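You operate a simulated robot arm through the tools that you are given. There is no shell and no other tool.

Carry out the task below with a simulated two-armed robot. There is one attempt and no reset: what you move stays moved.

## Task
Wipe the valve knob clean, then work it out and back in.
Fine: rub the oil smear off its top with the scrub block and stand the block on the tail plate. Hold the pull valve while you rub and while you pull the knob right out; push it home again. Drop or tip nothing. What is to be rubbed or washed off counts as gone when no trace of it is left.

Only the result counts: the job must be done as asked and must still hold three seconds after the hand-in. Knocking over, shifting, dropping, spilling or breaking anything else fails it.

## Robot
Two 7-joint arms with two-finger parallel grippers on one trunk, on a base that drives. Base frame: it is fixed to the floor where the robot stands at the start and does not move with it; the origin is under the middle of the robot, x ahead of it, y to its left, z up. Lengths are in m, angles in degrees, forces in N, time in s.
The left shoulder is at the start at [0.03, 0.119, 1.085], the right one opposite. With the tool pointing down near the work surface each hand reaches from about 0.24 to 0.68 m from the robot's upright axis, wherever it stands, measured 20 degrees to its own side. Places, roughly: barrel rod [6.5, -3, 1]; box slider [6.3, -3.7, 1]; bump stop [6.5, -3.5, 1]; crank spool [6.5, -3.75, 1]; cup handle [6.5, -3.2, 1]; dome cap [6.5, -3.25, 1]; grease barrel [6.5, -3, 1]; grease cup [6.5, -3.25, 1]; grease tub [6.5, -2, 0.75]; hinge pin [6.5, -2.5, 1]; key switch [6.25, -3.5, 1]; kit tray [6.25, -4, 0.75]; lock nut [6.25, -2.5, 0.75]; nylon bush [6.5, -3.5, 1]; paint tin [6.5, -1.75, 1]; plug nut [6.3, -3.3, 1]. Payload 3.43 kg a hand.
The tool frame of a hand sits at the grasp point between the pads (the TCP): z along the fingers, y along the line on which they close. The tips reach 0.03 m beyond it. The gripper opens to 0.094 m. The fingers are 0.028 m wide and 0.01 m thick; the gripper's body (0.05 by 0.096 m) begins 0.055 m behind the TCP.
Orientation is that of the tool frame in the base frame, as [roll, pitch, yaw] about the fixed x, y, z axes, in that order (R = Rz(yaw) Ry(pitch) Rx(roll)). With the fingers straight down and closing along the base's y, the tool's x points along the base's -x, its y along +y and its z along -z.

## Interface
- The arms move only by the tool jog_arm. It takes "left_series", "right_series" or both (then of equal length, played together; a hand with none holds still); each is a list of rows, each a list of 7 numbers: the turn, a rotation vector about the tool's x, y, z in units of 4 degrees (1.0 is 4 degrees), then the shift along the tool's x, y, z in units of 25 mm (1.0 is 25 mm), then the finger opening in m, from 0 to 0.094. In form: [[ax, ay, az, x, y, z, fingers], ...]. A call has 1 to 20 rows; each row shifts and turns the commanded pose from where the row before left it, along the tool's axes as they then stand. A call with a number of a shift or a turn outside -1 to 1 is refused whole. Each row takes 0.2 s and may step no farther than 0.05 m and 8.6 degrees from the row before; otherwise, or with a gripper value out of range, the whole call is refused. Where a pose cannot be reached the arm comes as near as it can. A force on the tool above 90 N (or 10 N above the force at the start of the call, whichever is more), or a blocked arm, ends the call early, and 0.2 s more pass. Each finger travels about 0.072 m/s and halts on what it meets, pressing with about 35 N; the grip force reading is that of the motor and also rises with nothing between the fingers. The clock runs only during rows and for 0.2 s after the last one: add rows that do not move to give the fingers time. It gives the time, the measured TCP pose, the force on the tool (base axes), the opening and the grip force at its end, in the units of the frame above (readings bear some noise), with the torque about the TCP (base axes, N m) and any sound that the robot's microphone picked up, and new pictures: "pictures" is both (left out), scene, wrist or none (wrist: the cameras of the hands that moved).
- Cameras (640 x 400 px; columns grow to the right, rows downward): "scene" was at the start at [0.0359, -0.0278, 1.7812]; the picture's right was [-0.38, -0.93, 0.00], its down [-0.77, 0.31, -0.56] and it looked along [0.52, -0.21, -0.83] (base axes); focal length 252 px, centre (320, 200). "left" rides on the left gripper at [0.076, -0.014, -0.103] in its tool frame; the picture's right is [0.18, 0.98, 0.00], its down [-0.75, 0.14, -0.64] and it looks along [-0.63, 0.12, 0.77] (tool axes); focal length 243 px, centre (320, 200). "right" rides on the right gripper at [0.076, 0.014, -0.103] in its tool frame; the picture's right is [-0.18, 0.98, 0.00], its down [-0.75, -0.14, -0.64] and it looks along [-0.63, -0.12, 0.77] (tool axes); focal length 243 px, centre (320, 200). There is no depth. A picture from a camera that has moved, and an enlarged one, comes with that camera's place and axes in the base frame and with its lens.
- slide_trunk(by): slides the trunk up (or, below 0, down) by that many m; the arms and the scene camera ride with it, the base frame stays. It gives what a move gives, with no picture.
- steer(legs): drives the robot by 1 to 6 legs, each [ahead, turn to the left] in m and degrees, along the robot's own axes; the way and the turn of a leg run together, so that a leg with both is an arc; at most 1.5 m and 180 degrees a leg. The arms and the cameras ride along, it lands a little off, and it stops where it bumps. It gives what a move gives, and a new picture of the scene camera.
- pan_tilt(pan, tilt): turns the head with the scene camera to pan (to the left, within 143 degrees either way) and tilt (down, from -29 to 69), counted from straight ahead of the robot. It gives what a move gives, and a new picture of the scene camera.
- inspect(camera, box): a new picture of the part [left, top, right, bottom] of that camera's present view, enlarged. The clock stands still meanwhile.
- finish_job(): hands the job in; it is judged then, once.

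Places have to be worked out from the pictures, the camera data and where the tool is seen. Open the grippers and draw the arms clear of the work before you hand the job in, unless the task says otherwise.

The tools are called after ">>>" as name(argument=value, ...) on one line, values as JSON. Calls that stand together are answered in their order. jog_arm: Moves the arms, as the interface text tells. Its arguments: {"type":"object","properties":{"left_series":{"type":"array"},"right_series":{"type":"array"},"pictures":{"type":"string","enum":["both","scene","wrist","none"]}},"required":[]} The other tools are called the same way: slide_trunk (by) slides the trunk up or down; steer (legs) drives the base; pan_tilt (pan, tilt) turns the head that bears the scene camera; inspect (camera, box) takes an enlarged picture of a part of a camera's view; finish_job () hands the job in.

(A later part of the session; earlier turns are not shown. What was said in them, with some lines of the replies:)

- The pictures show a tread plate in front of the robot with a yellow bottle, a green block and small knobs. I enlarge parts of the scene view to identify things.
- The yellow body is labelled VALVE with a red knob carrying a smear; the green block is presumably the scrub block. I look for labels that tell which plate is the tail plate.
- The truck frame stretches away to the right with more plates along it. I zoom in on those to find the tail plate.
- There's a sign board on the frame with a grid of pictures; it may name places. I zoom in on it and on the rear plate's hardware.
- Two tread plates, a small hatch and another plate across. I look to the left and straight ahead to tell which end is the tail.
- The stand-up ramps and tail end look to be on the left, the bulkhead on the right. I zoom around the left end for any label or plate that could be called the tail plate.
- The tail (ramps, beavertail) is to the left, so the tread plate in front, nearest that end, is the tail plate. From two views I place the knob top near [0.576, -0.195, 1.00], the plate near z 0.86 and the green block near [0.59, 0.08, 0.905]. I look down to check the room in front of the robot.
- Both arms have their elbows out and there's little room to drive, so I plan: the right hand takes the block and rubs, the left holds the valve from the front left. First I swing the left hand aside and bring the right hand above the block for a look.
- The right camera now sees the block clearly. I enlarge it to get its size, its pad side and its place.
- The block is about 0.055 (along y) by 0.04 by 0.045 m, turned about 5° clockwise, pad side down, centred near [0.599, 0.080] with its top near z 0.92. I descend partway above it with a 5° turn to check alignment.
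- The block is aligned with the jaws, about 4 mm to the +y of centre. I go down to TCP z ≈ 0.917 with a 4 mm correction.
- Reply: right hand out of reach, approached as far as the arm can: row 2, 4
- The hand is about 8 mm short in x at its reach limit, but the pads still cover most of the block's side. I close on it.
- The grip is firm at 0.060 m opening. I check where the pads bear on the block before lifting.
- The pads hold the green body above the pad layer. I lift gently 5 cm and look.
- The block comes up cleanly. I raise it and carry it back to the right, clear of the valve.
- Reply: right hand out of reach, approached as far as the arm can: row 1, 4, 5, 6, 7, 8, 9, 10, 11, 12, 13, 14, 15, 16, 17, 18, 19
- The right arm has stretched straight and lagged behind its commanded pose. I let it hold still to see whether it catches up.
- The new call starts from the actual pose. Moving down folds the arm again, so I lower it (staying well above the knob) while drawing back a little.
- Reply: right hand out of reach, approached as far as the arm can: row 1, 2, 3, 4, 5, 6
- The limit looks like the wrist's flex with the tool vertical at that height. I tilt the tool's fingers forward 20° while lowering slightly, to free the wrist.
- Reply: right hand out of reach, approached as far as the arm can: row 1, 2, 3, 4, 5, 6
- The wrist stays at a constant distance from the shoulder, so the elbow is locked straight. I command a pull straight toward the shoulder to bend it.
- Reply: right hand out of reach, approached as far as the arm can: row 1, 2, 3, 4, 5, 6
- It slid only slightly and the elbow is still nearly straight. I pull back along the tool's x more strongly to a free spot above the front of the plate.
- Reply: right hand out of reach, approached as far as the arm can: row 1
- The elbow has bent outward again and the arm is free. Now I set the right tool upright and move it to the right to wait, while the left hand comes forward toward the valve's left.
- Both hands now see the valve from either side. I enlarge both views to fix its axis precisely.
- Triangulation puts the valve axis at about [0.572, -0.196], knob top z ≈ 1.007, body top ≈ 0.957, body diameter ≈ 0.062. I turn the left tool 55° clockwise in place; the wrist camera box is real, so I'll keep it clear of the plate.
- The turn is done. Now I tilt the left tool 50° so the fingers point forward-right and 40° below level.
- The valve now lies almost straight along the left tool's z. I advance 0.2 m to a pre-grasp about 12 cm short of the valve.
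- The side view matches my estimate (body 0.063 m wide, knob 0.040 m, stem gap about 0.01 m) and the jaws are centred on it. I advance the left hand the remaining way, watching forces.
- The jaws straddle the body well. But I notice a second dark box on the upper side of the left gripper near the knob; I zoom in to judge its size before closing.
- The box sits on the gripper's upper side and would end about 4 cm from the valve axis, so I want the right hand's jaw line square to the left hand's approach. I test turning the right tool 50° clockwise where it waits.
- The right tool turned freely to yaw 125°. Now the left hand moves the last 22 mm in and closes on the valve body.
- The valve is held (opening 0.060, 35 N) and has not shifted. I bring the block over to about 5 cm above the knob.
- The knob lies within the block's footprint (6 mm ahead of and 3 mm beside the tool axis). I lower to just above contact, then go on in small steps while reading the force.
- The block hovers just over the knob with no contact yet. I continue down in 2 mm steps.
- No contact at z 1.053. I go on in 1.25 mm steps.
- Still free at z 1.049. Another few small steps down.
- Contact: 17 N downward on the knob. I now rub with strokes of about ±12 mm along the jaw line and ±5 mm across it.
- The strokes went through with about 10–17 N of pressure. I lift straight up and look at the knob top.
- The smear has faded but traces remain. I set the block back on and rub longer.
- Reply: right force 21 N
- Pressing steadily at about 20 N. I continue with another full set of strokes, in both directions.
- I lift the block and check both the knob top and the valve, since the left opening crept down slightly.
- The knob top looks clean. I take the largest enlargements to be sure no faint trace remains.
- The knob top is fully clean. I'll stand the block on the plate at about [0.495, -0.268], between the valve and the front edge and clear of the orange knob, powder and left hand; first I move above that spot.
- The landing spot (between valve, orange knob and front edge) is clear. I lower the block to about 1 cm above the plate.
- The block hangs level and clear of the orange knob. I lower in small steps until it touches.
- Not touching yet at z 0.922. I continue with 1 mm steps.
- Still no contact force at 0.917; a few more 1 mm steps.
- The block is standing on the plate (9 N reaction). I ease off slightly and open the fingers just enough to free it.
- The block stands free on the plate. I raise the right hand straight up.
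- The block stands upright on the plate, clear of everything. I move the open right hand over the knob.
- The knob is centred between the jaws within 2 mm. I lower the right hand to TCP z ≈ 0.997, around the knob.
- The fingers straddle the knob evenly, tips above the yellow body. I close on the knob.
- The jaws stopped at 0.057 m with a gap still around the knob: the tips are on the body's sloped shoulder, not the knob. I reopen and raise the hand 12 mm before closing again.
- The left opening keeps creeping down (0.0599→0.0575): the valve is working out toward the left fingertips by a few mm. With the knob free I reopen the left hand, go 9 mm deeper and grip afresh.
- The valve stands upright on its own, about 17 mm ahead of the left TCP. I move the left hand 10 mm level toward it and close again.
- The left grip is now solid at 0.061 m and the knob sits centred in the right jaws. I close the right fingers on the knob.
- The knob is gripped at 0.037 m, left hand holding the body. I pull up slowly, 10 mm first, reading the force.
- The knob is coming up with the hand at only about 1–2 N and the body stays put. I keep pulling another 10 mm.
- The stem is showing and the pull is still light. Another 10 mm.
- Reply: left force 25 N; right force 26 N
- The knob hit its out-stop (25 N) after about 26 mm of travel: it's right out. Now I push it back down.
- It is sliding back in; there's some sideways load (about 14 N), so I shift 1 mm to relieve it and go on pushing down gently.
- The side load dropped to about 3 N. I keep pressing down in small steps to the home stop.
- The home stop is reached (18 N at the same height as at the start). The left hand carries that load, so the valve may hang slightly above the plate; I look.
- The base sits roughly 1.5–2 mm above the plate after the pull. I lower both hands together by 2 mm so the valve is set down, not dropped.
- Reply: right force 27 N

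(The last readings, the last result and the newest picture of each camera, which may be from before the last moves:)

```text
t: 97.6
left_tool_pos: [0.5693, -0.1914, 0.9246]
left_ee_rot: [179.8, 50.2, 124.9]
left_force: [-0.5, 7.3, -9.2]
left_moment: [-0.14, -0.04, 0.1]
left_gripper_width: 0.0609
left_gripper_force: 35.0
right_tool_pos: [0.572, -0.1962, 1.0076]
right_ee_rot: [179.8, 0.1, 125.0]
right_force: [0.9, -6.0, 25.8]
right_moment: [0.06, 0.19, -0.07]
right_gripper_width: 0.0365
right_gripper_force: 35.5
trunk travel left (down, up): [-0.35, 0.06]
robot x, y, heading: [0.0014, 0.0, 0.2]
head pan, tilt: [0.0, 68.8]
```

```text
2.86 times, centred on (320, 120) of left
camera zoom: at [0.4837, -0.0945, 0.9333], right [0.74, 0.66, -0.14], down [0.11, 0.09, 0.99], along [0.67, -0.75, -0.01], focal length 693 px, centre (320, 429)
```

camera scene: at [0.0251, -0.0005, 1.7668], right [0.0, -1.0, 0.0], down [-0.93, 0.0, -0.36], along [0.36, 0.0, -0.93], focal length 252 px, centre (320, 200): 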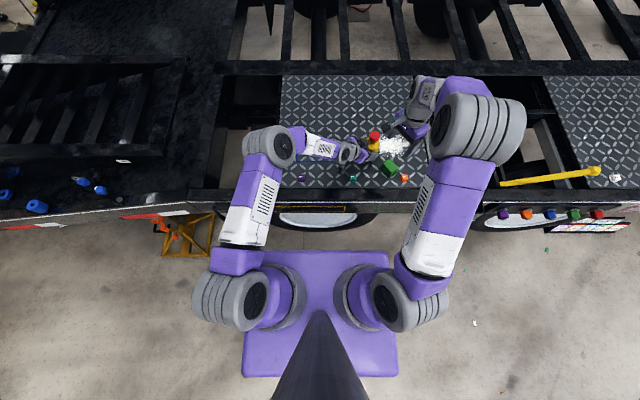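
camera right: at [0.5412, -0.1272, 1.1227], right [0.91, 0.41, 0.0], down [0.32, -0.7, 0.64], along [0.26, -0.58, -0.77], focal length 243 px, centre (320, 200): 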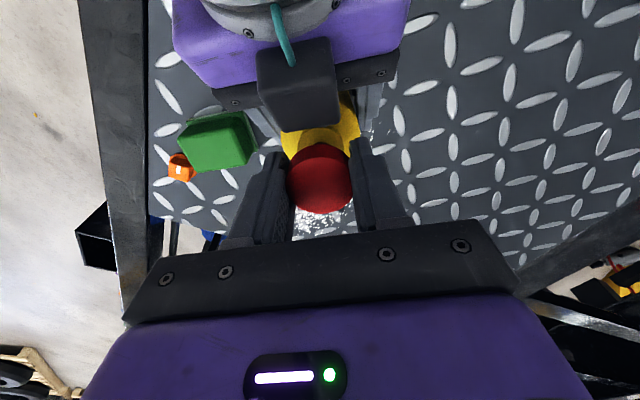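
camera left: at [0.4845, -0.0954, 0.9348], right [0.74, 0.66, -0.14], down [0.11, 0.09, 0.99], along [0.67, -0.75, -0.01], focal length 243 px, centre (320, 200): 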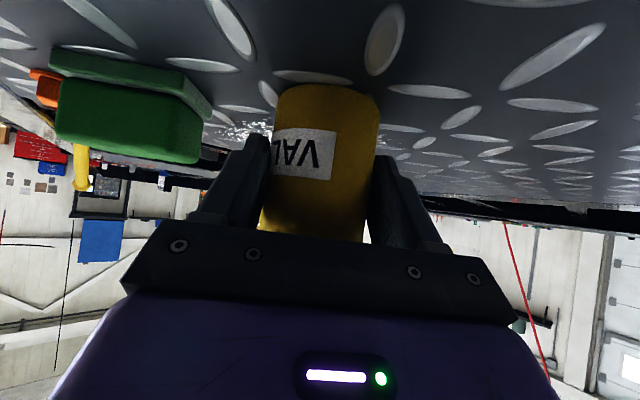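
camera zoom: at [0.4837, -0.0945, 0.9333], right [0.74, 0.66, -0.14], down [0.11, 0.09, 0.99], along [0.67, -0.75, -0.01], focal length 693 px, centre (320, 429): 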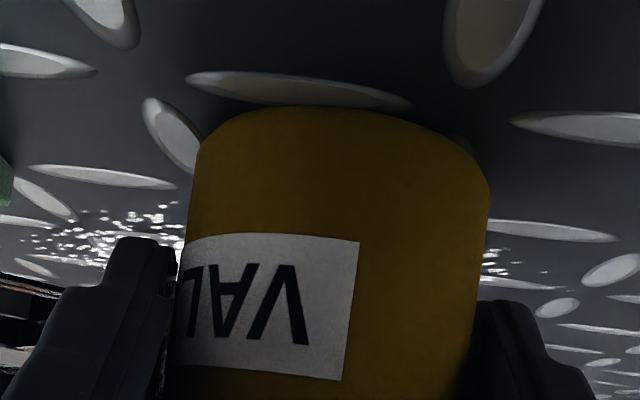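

Now part of the load (about 17 N) goes into the plate, so the valve is seated, and the knob is home. I ease the right hand's push and open it off the knob.

>>> jog_arm(right_series=[[0, 0, 0, 0, 0, -0.04, 0.02], [0, 0, 0, 0, 0, -0.03, 0.02], [0, 0, 0, 0, 0, 0, 0.03], [0, 0, 0, 0, 0, 0, 0.038], [0, 0, 0, 0, 0, 0, 0.044], [0, 0, 0, 0, 0, 0, 0.052], [0, 0, 0, 0, 0, 0, 0.06], [0, 0, 0, 0, 0, 0, 0.07], [0, 0, 0, 0, 0, 0, 0.07]], pictures="wrist")

>>> inspect(camera="right", box=[200, 60, 440, 240])

```text
t: 99.6
left_tool_pos: [0.5692, -0.192, 0.9255]
left_ee_rot: [179.9, 50.2, 124.9]
left_force: [-0.3, -1.7, 6.3]
left_moment: [0.05, 0.0, 0.03]
left_gripper_width: 0.0607
left_gripper_force: 34.6
right_tool_pos: [0.5728, -0.1967, 1.0072]
right_ee_rot: [-179.9, 0.0, 124.9]
right_force: [0.3, 0.0, -0.3]
right_moment: [0.02, 0.01, -0.02]
right_gripper_width: 0.0699
right_gripper_force: 0.0
trunk travel left (down, up): [-0.35, 0.06]
robot x, y, heading: [0.0005, 0.0003, -0.1]
head pan, tilt: [0.0, 68.8]
camera right: at [0.5402, -0.1263, 1.1104], right [0.91, 0.41, 0.0], down [0.32, -0.7, 0.64], along [0.26, -0.58, -0.77], focal length 243 px, centre (320, 200)
```

right: 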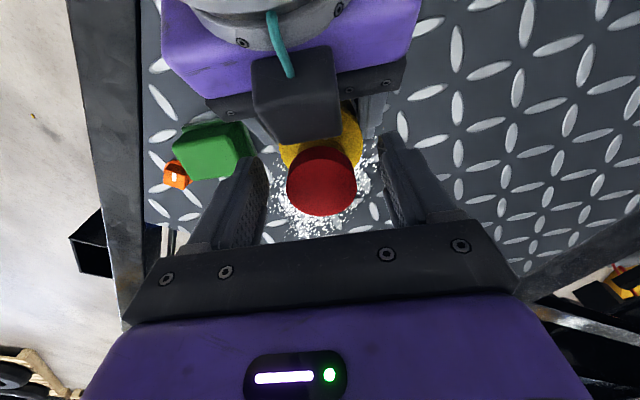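

```text
2.22 times, centred on (320, 150) of right
camera zoom: at [0.5402, -0.1263, 1.1104], right [0.91, 0.41, 0.0], down [0.32, -0.7, 0.64], along [0.26, -0.58, -0.77], focal length 539 px, centre (320, 311)
```

zoom: 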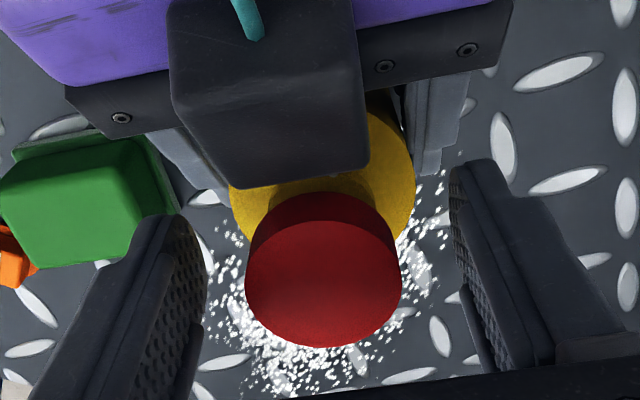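

The right hand is clear of the knob. I raise it and check the knob's height against the start.

>>> jog_arm(right_series=[[0, 0, 0, 0, 0, -0.5, 0.07], [0, 0, 0, 0, 0, -0.8, 0.07], [0, 0, 0, 0, 0, -0.9, 0.07], [0, 0, 0, 0, 0, -0.9, 0.07], [0, 0, 0, 0, 0, -0.3, 0.07], [0, 0, 0, 0, 0, 0, 0.07]], pictures="wrist")

>>> inspect(camera="right", box=[220, 60, 420, 200])

>>> inspect(camera="scene", box=[345, 105, 425, 175])

```text
t: 101.0
left_tool_pos: [0.571, -0.1923, 0.9252]
left_ee_rot: [179.8, 50.3, 124.8]
left_force: [1.5, -3.2, 11.9]
left_moment: [0.07, 0.03, -0.02]
left_gripper_width: 0.0612
left_gripper_force: 34.9
right_tool_pos: [0.5716, -0.1976, 1.0913]
right_ee_rot: [180.0, 0.1, 124.9]
right_force: [0.1, -0.3, 0.1]
right_moment: [0.02, -0.02, -0.02]
right_gripper_width: 0.0702
right_gripper_force: 0.0
trunk travel left (down, up): [-0.35, 0.06]
robot x, y, heading: [-0.0017, -0.0016, -0.3]
head pan, tilt: [0.0, 68.8]
camera right: at [0.5397, -0.1264, 1.1955], right [0.91, 0.41, 0.0], down [0.32, -0.7, 0.64], along [0.27, -0.58, -0.77], focal length 243 px, centre (320, 200)
```

right: 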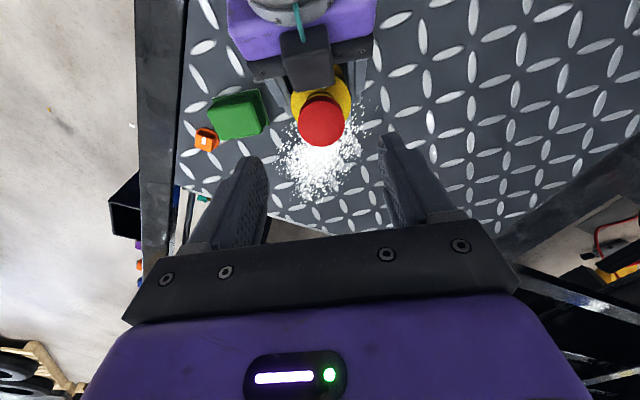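

```text
2.86 times, centred on (320, 130) of right
camera zoom: at [0.5397, -0.1264, 1.1955], right [0.91, 0.41, 0.0], down [0.32, -0.7, 0.64], along [0.27, -0.58, -0.77], focal length 693 px, centre (320, 400)
```

zoom: 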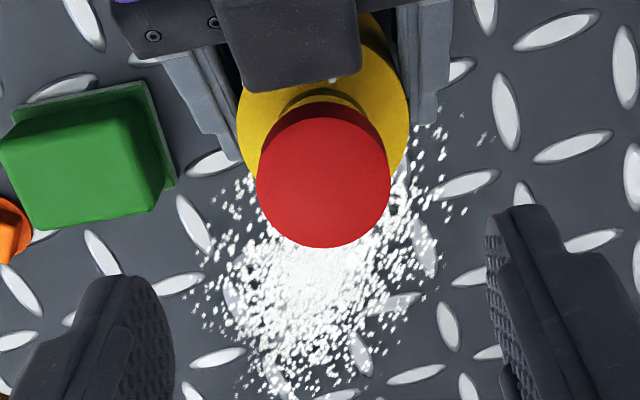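

```text
5.71 times, centred on (385, 140) of scene
camera zoom: at [0.0249, -0.0009, 1.7669], right [0.0, -1.0, 0.0], down [-0.93, 0.0, -0.36], along [0.36, 0.0, -0.93], focal length 1437 px, centre (-51, 543)
```

zoom: 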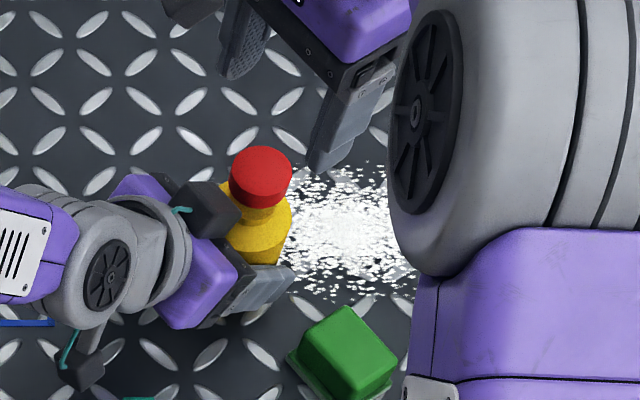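

The knob is at the same height as before the pull. To be sure it is fully home I give its top a light push with closed fingertips while the left hand still holds the valve.

>>> jog_arm(right_series=[[0, 0, 0, 0, 0, 0, 0.04], [0, 0, 0, 0, 0, 0.4, 0.02], [0, 0, 0, 0, 0, 0.4, 0.0], [0, 0, 0, 0, 0, 0.4, 0.0], [0, 0, 0, 0, 0, 0.2, 0.0], [0, 0, 0, 0, 0, 0, 0.0]], pictures="none")

```text
t: 102.4
left_tool_pos: [0.569, -0.1922, 0.9258]
left_ee_rot: [179.8, 50.1, 124.9]
left_force: [4.1, -1.8, 14.9]
left_moment: [0.16, -0.04, -0.03]
left_gripper_width: 0.0608
left_gripper_force: 34.8
right_tool_pos: [0.5724, -0.1981, 1.0574]
right_ee_rot: [179.9, -0.1, 124.9]
right_force: [0.2, 1.0, -0.4]
right_moment: [0.01, 0.02, 0.04]
right_gripper_width: 0.0001
right_gripper_force: 33.3
trunk travel left (down, up): [-0.35, 0.06]
robot x, y, heading: [-0.0015, -0.003, 0.2]
head pan, tilt: [0.0, 68.8]
```

No contact yet at 1.057. I relieve the left hand by 1 mm and step the right down.

>>> jog_arm(left_series=[[0, 0, 0, -0.0306, 0, -0.0257, 0.04], [0, 0, 0, 0, 0, 0, 0.04], [0, 0, 0, 0, 0, 0, 0.04], [0, 0, 0, 0, 0, 0, 0.04], [0, 0, 0, 0, 0, 0, 0.04]], right_series=[[0, 0, 0, 0, 0, 0.08, 0.0], [0, 0, 0, 0, 0, 0.08, 0.0], [0, 0, 0, 0, 0, 0.08, 0.0], [0, 0, 0, 0, 0, 0.08, 0.0], [0, 0, 0, 0, 0, 0.08, 0.0]], pictures="none")

```text
t: 103.6
left_tool_pos: [0.5689, -0.1918, 0.925]
left_ee_rot: [-180.0, 50.1, 124.8]
left_force: [2.4, -3.3, 10.1]
left_moment: [0.14, -0.01, -0.04]
left_gripper_width: 0.061
left_gripper_force: 35.0
right_tool_pos: [0.5728, -0.1977, 1.0466]
right_ee_rot: [179.9, 0.1, 125.0]
right_force: [0.6, 0.0, 0.2]
right_moment: [0.04, 0.02, 0.0]
right_gripper_width: 0.0
right_gripper_force: 33.1
trunk travel left (down, up): [-0.35, 0.06]
robot x, y, heading: [-0.0, -0.0016, -0.1]
head pan, tilt: [0.0, 68.8]
```

Still free at 1.047; smaller steps on.

>>> jog_arm(right_series=[[0, 0, 0, 0, 0, 0.06, 0.0], [0, 0, 0, 0, 0, 0.06, 0.0], [0, 0, 0, 0, 0, 0.06, 0.0], [0, 0, 0, 0, 0, 0.06, 0.0]], pictures="none")

```text
t: 104.6
left_tool_pos: [0.5692, -0.1915, 0.9245]
left_ee_rot: [180.0, 50.0, 125.0]
left_force: [1.3, -1.6, 8.7]
left_moment: [0.13, 0.05, 0.0]
left_gripper_width: 0.0609
left_gripper_force: 34.5
right_tool_pos: [0.5706, -0.1968, 1.0406]
right_ee_rot: [-180.0, 0.0, 124.8]
right_force: [-0.2, 1.0, -0.5]
right_moment: [0.04, -0.01, 0.01]
right_gripper_width: 0.0001
right_gripper_force: 32.5
trunk travel left (down, up): [-0.35, 0.06]
robot x, y, heading: [-0.0018, -0.0003, -0.0]
head pan, tilt: [0.0, 68.8]
```

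Not touching yet at 1.041; continuing by 1.25 mm steps.

>>> jog_arm(right_series=[[0, 0, 0, 0, 0, 0.05, 0.0], [0, 0, 0, 0, 0, 0.05, 0.0], [0, 0, 0, 0, 0, 0.05, 0.0]], pictures="wrist")

>>> inspect(camera="right", box=[200, 60, 440, 240])

```text
t: 105.4
left_tool_pos: [0.569, -0.1923, 0.9256]
left_ee_rot: [180.0, 50.0, 125.1]
left_force: [5.8, -5.1, 2.8]
left_moment: [0.22, 0.48, 0.05]
left_gripper_width: 0.0608
left_gripper_force: 35.0
right_tool_pos: [0.5718, -0.1977, 1.0383]
right_ee_rot: [179.9, -0.1, 124.9]
right_force: [-4.2, 0.5, 11.5]
right_moment: [-0.09, 0.02, -0.02]
right_gripper_width: 0.0003
right_gripper_force: 32.4
trunk travel left (down, up): [-0.35, 0.06]
robot x, y, heading: [-0.0001, 0.0018, 0.1]
head pan, tilt: [0.0, 68.8]
camera right: at [0.5393, -0.1265, 1.1421], right [0.91, 0.41, 0.0], down [0.31, -0.7, 0.64], along [0.27, -0.58, -0.77], focal length 243 px, centre (320, 200)
```

right: 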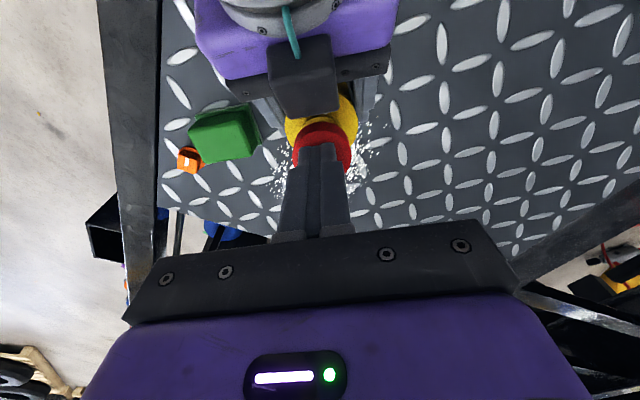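

```text
2.22 times, centred on (320, 150) of right
camera zoom: at [0.5393, -0.1265, 1.1421], right [0.91, 0.41, 0.0], down [0.31, -0.7, 0.64], along [0.27, -0.58, -0.77], focal length 539 px, centre (320, 311)
```

zoom: 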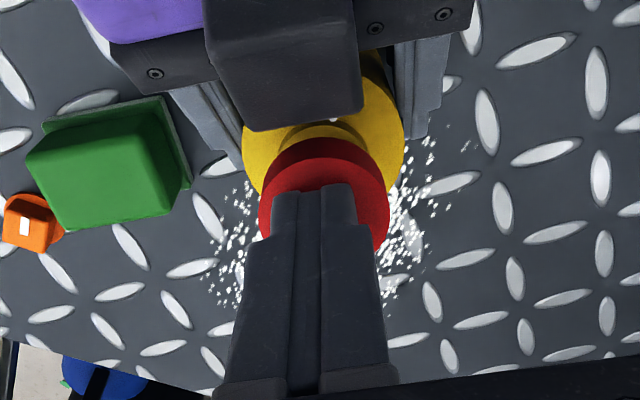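

Contact with the knob top at tip height 1.008 m, the same as at the start, and it resists (11.5 N). One more small push, then I lift off.

>>> jog_arm(right_series=[[0, 0, 0, 0, 0, 0.04, 0.0], [0, 0, 0, 0, 0, 0.03, 0.0], [0, 0, 0, 0, 0, 0, 0.0]], pictures="none")

```text
t: 106.2
left_tool_pos: [0.5695, -0.1921, 0.9254]
left_ee_rot: [179.9, 50.0, 124.8]
left_force: [8.4, -3.5, -2.7]
left_moment: [0.15, 0.29, 0.01]
left_gripper_width: 0.0608
left_gripper_force: 35.1
right_tool_pos: [0.5724, -0.1974, 1.0366]
right_ee_rot: [179.8, 0.0, 125.0]
right_force: [-3.8, -2.3, 21.2]
right_moment: [-0.16, 0.04, -0.06]
right_gripper_width: 0.0
right_gripper_force: 32.9
trunk travel left (down, up): [-0.35, 0.06]
robot x, y, heading: [-0.0012, 0.0016, 0.2]
head pan, tilt: [0.0, 68.8]
```

The knob is firm at 21 N: fully home. I lift the right hand off and take it away to the right, opening it.

>>> jog_arm(right_series=[[0, 0, 0, 0, 0, -0.3, 0.0], [0, 0, 0, 0, 0, -0.9, 0.0], [0, 0, 0, 0, 0, -0.9, 0.0], [0, 0, 0, 0, 0, -0.9, 0.0], [0, 0, 0, 0, 0, -0.9, 0.02], [0, 0, 0, -0.2, -0.97, 0, 0.04], [0, 0, 0, -0.2, -0.97, 0, 0.06], [0, 0, 0, -0.2, -0.97, 0, 0.08], [0, 0, 0, -0.2, -0.97, 0, 0.094], [0, 0, 0, -0.2, -0.97, 0, 0.094], [0, 0, 0, -0.2, -0.97, 0, 0.094], [0, 0, 0, -0.2, -0.97, 0, 0.094], [0, 0, 0, -0.2, -0.97, 0, 0.094], [0, 0, 0, -0.2, -0.97, 0, 0.094], [0, 0, 0, 0, 0, 0, 0.094]], pictures="both")

>>> inspect(camera="left", box=[180, 40, 460, 240])

>>> inspect(camera="scene", box=[335, 105, 435, 195])

```text
t: 109.4
left_tool_pos: [0.5692, -0.1919, 0.9233]
left_ee_rot: [179.9, 50.1, 125.0]
left_force: [-0.9, 0.8, 1.6]
left_moment: [0.06, 0.03, 0.01]
left_gripper_width: 0.0608
left_gripper_force: 34.8
right_tool_pos: [0.4185, -0.3566, 1.1335]
right_ee_rot: [180.0, 0.0, 124.9]
right_force: [0.1, -0.2, -0.7]
right_moment: [0.01, -0.01, 0.01]
right_gripper_width: 0.0942
right_gripper_force: 0.0
trunk travel left (down, up): [-0.35, 0.06]
robot x, y, heading: [-0.0021, -0.002, 0.0]
head pan, tilt: [0.0, 68.8]
camera scene: at [0.0259, -0.0005, 1.7668], right [0.0, -1.0, 0.0], down [-0.93, 0.0, -0.36], along [0.36, 0.0, -0.93], focal length 252 px, centre (320, 200)
camera right: at [0.3869, -0.2872, 1.2362], right [0.91, 0.41, 0.0], down [0.32, -0.7, 0.64], along [0.26, -0.58, -0.77], focal length 243 px, centre (320, 200)
```

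scene: 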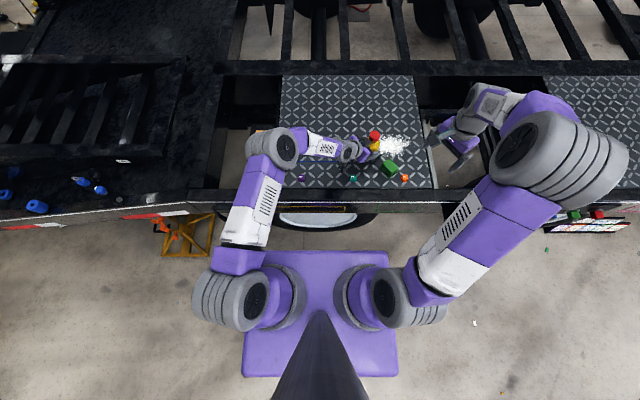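
right: 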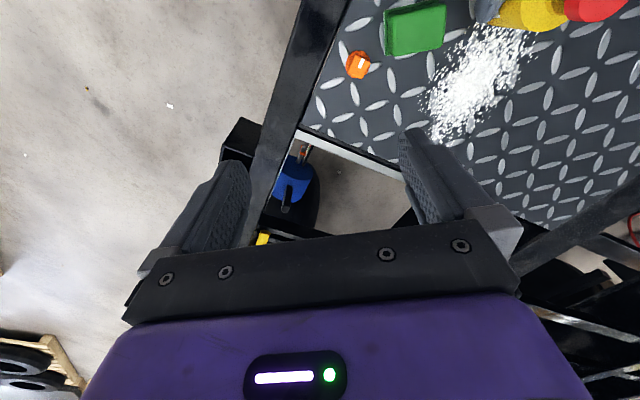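

```text
2.00 times, centred on (320, 140) of left
camera zoom: at [0.4847, -0.0952, 0.9333], right [0.74, 0.66, -0.14], down [0.11, 0.09, 0.99], along [0.67, -0.75, -0.01], focal length 485 px, centre (320, 320)
```

zoom: 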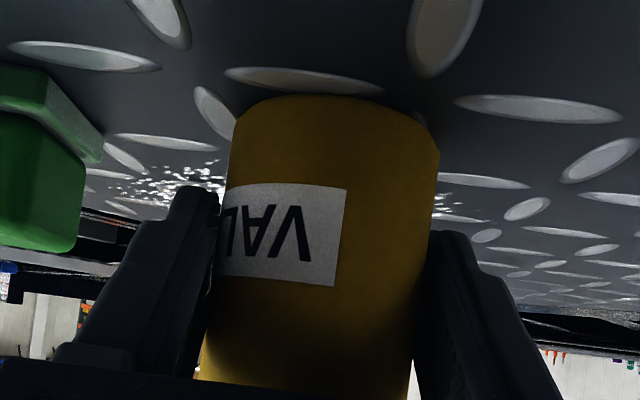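

```text
4.44 times, centred on (385, 150) of scene
camera zoom: at [0.0259, -0.0005, 1.7668], right [0.0, -1.0, 0.0], down [-0.93, 0.0, -0.36], along [0.36, 0.0, -0.93], focal length 1118 px, centre (31, 422)
```

zoom: 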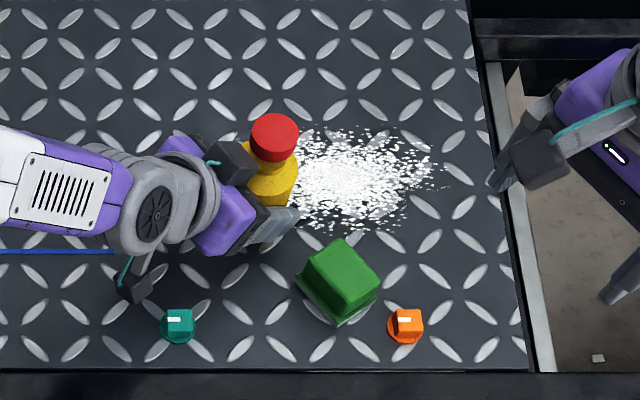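

All is calm: left load only 2 N. I now open the left hand slowly off the valve.

>>> jog_arm(left_series=[[0, 0, 0, 0, 0, 0, 0.058], [0, 0, 0, 0, 0, 0, 0.063], [0, 0, 0, 0, 0, 0, 0.068], [0, 0, 0, 0, 0, 0, 0.076], [0, 0, 0, 0, 0, 0, 0.084], [0, 0, 0, 0, 0, 0, 0.084]], pictures="wrist")

>>> inspect(camera="left", box=[180, 40, 460, 240])

>>> inspect(camera="scene", box=[345, 115, 425, 185])

```text
t: 110.8
left_tool_pos: [0.5694, -0.1926, 0.9257]
left_ee_rot: [-180.0, 50.0, 125.0]
left_force: [0.0, 0.3, 0.4]
left_moment: [0.01, -0.02, 0.02]
left_gripper_width: 0.084
left_gripper_force: 0.0
right_tool_pos: [0.4186, -0.3589, 1.1323]
right_ee_rot: [-179.9, 0.0, 124.9]
right_force: [0.5, -0.4, -0.7]
right_moment: [0.0, -0.02, 0.0]
right_gripper_width: 0.0939
right_gripper_force: 0.2
trunk travel left (down, up): [-0.35, 0.06]
robot x, y, heading: [-0.0011, 0.0015, 0.1]
head pan, tilt: [0.0, 68.8]
camera left: at [0.4848, -0.0952, 0.9333], right [0.74, 0.66, -0.14], down [0.11, 0.09, 0.99], along [0.67, -0.75, -0.01], focal length 243 px, centre (320, 200)
```

left: 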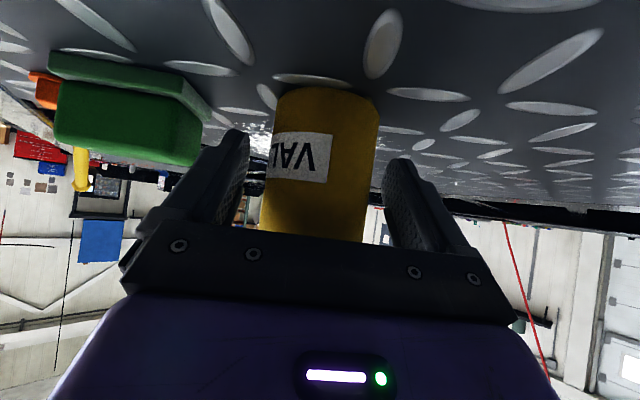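

```text
2.00 times, centred on (320, 140) of left
camera zoom: at [0.4848, -0.0952, 0.9333], right [0.74, 0.66, -0.14], down [0.11, 0.09, 0.99], along [0.67, -0.75, -0.01], focal length 485 px, centre (320, 320)
```

zoom: 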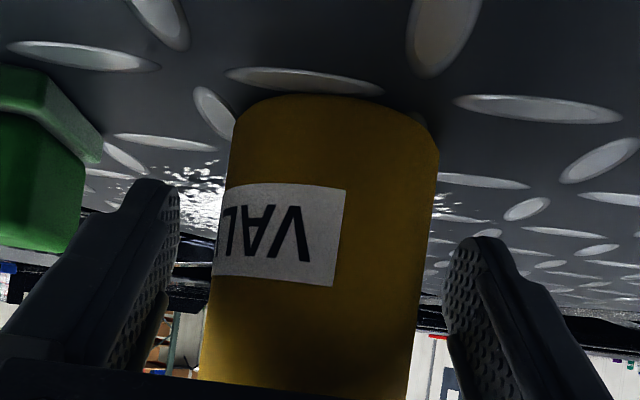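

```text
5.71 times, centred on (385, 150) of scene
camera zoom: at [0.0259, -0.0009, 1.7668], right [0.0, -1.0, 0.0], down [-0.93, 0.0, -0.36], along [0.36, 0.0, -0.93], focal length 1437 px, centre (-51, 486)
```

zoom: 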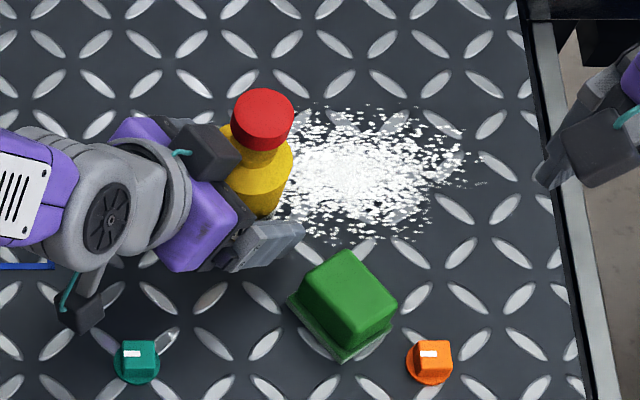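

The valve stands on its own with the knob home. I draw the left hand straight back out along its approach.

>>> jog_arm(left_series=[[0, 0, 0, 0, 0, -0.5, 0.084], [0, 0, 0, 0, 0, -0.8, 0.084], [0, 0, 0, 0, 0, -0.95, 0.084], [0, 0, 0, 0, 0, -0.95, 0.084], [0, 0, 0, 0, 0, -0.95, 0.094], [0, 0, 0, 0, 0, -0.95, 0.094], [0, 0, 0, 0, 0, -0.95, 0.094], [0, 0, 0, 0, 0, -0.95, 0.094], [0, 0, 0, 0, 0, -0.95, 0.094], [0, 0, 0, 0, 0, -0.95, 0.094], [0, 0, 0, 0, 0, 0, 0.094]], pictures="both")

>>> inspect(camera="scene", box=[335, 105, 435, 195])

>>> inspect(camera="left", box=[180, 0, 440, 160])

```text
t: 113.2
left_tool_pos: [0.4712, -0.0531, 1.068]
left_ee_rot: [-179.9, 50.0, 125.0]
left_force: [0.4, 0.4, 1.2]
left_moment: [-0.02, 0.01, 0.02]
left_gripper_width: 0.0939
left_gripper_force: 0.2
right_tool_pos: [0.4199, -0.3586, 1.1332]
right_ee_rot: [-180.0, 0.0, 124.9]
right_force: [0.3, 0.1, 0.0]
right_moment: [-0.02, 0.0, 0.03]
right_gripper_width: 0.0941
right_gripper_force: 0.1
trunk travel left (down, up): [-0.35, 0.06]
robot x, y, heading: [-0.0011, 0.0038, 0.3]
head pan, tilt: [0.0, 68.8]
camera scene: at [0.0265, -0.0014, 1.7668], right [0.0, -1.0, 0.0], down [-0.93, 0.0, -0.36], along [0.36, 0.0, -0.93], focal length 252 px, centre (320, 200)
camera left: at [0.3864, 0.0436, 1.0767], right [0.74, 0.66, -0.14], down [0.11, 0.09, 0.99], along [0.67, -0.75, -0.01], focal length 243 px, centre (320, 200)
```

scene: 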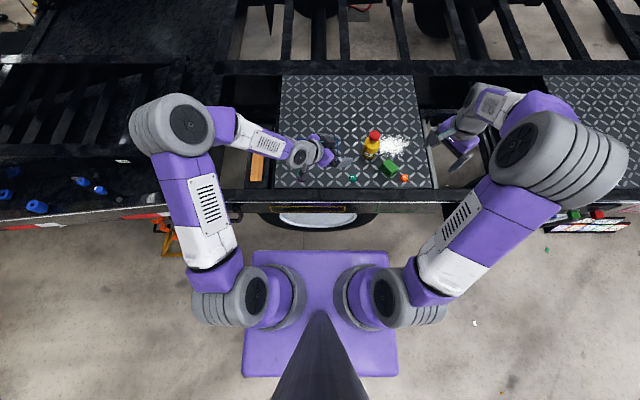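
left: 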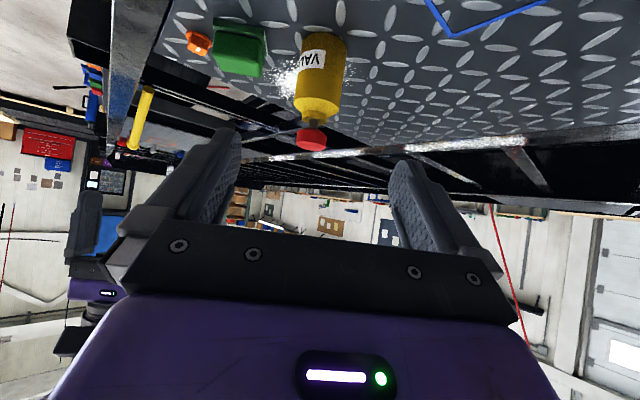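

```text
4.44 times, centred on (385, 150) of scene
camera zoom: at [0.0265, -0.0014, 1.7668], right [0.0, -1.0, 0.0], down [-0.93, 0.0, -0.36], along [0.36, 0.0, -0.93], focal length 1118 px, centre (31, 422)
```

zoom: 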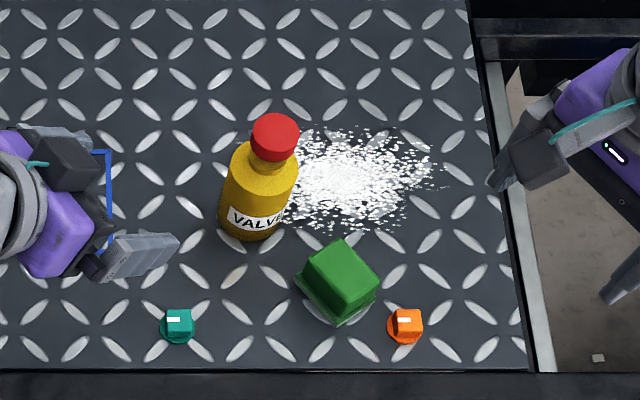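

```text
2.46 times, centred on (310, 80) of left
camera zoom: at [0.3864, 0.0436, 1.0767], right [0.74, 0.66, -0.14], down [0.11, 0.09, 0.99], along [0.67, -0.75, -0.01], focal length 597 px, centre (345, 495)
```

zoom: 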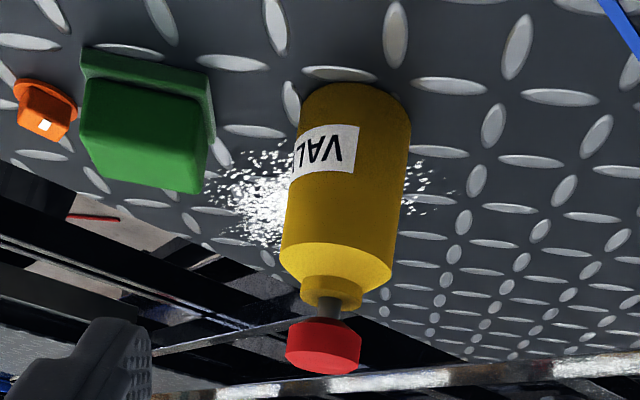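

The valve stands upright with a clean knob fully in, and the block stands on the plate. I draw both arms further clear.

>>> jog_arm(left_series=[[0, 0, 0, 0, 0, -0.95, 0.094], [0, 0, 0, 0, 0, -0.95, 0.094], [0, 0, 0, 0, 0, -0.95, 0.094], [0, 0, 0, 0, 0, -0.95, 0.094], [0, 0, 0, 0, 0, -0.95, 0.094], [0, 0, 0, 0, 0, -0.95, 0.094], [0, 0, 0, 0, 0, 0, 0.094]], right_series=[[0, 0, 0, -0.8, -0.57, -0.6, 0.094], [0, 0, 0, -0.8, -0.57, -0.6, 0.094], [0, 0, 0, -0.8, -0.57, -0.6, 0.094], [0, 0, 0, -0.8, -0.57, -0.6, 0.094], [0, 0, 0, -0.8, -0.57, -0.6, 0.094], [0, 0, 0, 0, 0, 0, 0.094], [0, 0, 0, 0, 0, 0, 0.094]], pictures="both")

>>> inspect(camera="scene", box=[280, 90, 440, 200])

>>> inspect(camera="scene", box=[360, 122, 400, 162])

```text
t: 114.8
left_tool_pos: [0.4084, 0.0371, 1.1612]
left_ee_rot: [180.0, 50.0, 124.9]
left_force: [0.1, -1.0, -0.1]
left_moment: [0.02, 0.02, -0.01]
left_gripper_width: 0.094
left_gripper_force: 0.1
right_tool_pos: [0.4195, -0.4796, 1.2062]
right_ee_rot: [-180.0, -0.1, 124.9]
right_force: [-0.5, 0.2, 1.3]
right_moment: [0.01, -0.01, 0.03]
right_gripper_width: 0.0941
right_gripper_force: 0.1
trunk travel left (down, up): [-0.35, 0.06]
robot x, y, heading: [0.001, -0.0011, -0.0]
head pan, tilt: [0.0, 68.8]
camera scene: at [0.0266, -0.0018, 1.7668], right [0.0, -1.0, 0.0], down [-0.93, 0.0, -0.36], along [0.36, 0.0, -0.93], focal length 252 px, centre (320, 200)
camera right: at [0.3864, -0.4105, 1.3109], right [0.91, 0.41, 0.0], down [0.32, -0.7, 0.64], along [0.26, -0.58, -0.77], focal length 243 px, centre (320, 200)
camera left: at [0.3238, 0.1342, 1.1685], right [0.74, 0.66, -0.14], down [0.11, 0.09, 0.99], along [0.67, -0.75, -0.01], focal length 243 px, centre (320, 200)
```

scene: 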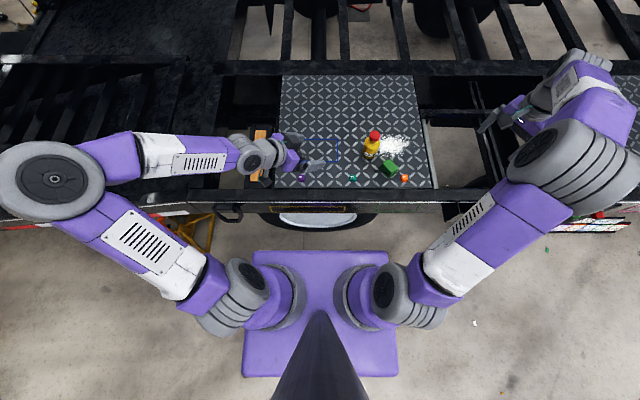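
right: 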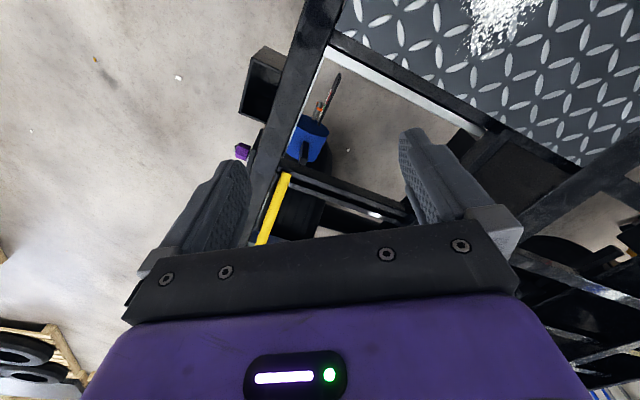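
left: 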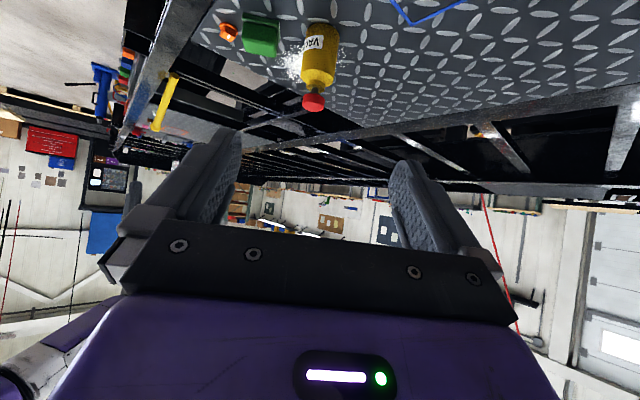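

```text
3.64 times, centred on (360, 145) of scene
camera zoom: at [0.0266, -0.0018, 1.7668], right [0.0, -1.0, 0.0], down [-0.93, 0.0, -0.36], along [0.36, 0.0, -0.93], focal length 914 px, centre (174, 400)
```

zoom: 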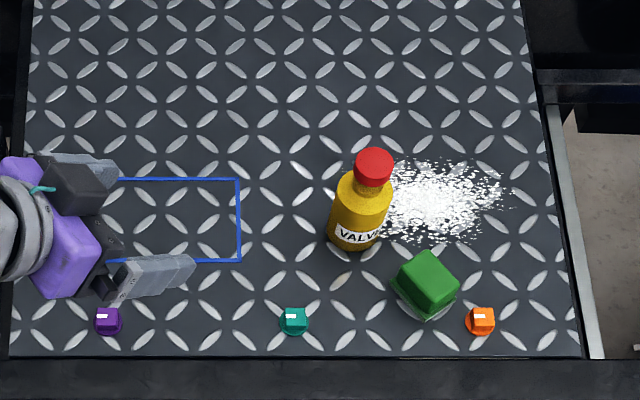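

```text
10.00 times, centred on (380, 142) of scene
camera zoom: at [0.0266, -0.0018, 1.7668], right [0.0, -1.0, 0.0], down [-0.93, 0.0, -0.36], along [0.36, 0.0, -0.93], focal length 2515 px, centre (-280, 780)
```

zoom: 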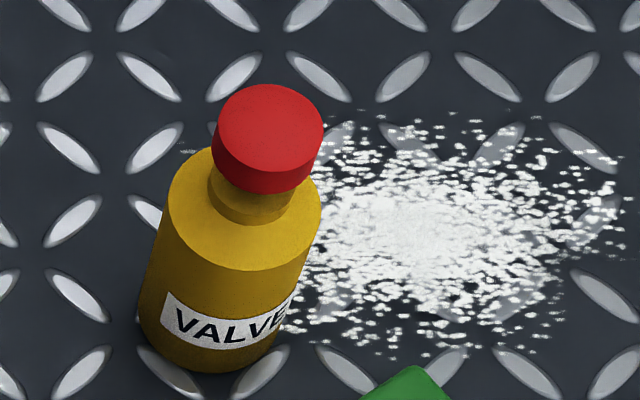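

Everything is at rest: the knob is clean and fully in, the valve is upright, the block stands on the tail plate, and both grippers are open and clear. I hand in the job.

>>> finish_job()

```text
The job is handed in.
```

The job is handed in. The valve knob is clean, was pulled right out, and is pushed home again.

- **Wiping:** I rubbed the knob top with the green scrub block while the left hand held the valve. The first pass only faded the smear. After the second, no trace showed in the enlarged views.
- **Pulling and pushing:** With the valve held, the knob came out about 26 mm to its stop. I pushed it back in and pressed its top to 21 N. It held firm at about the same height as at the start.
- **Scrub block:** It stands upright on the tread plate the valve is on, between the valve and the orange knob. No plate is labelled, so I took this one as the tail plate because it is nearest the ramp end. If you meant another plate, the block is in the wrong place.
- **Valve:** It stands upright, but it may have moved 2–3 mm. It crept toward the left fingertips during the rubbing, so I reopened the left hand and gripped it deeper before pulling.

I saw nothing dropped or tipped, and the coloured knobs on the plate look untouched. Both grippers are open and clear of the work.
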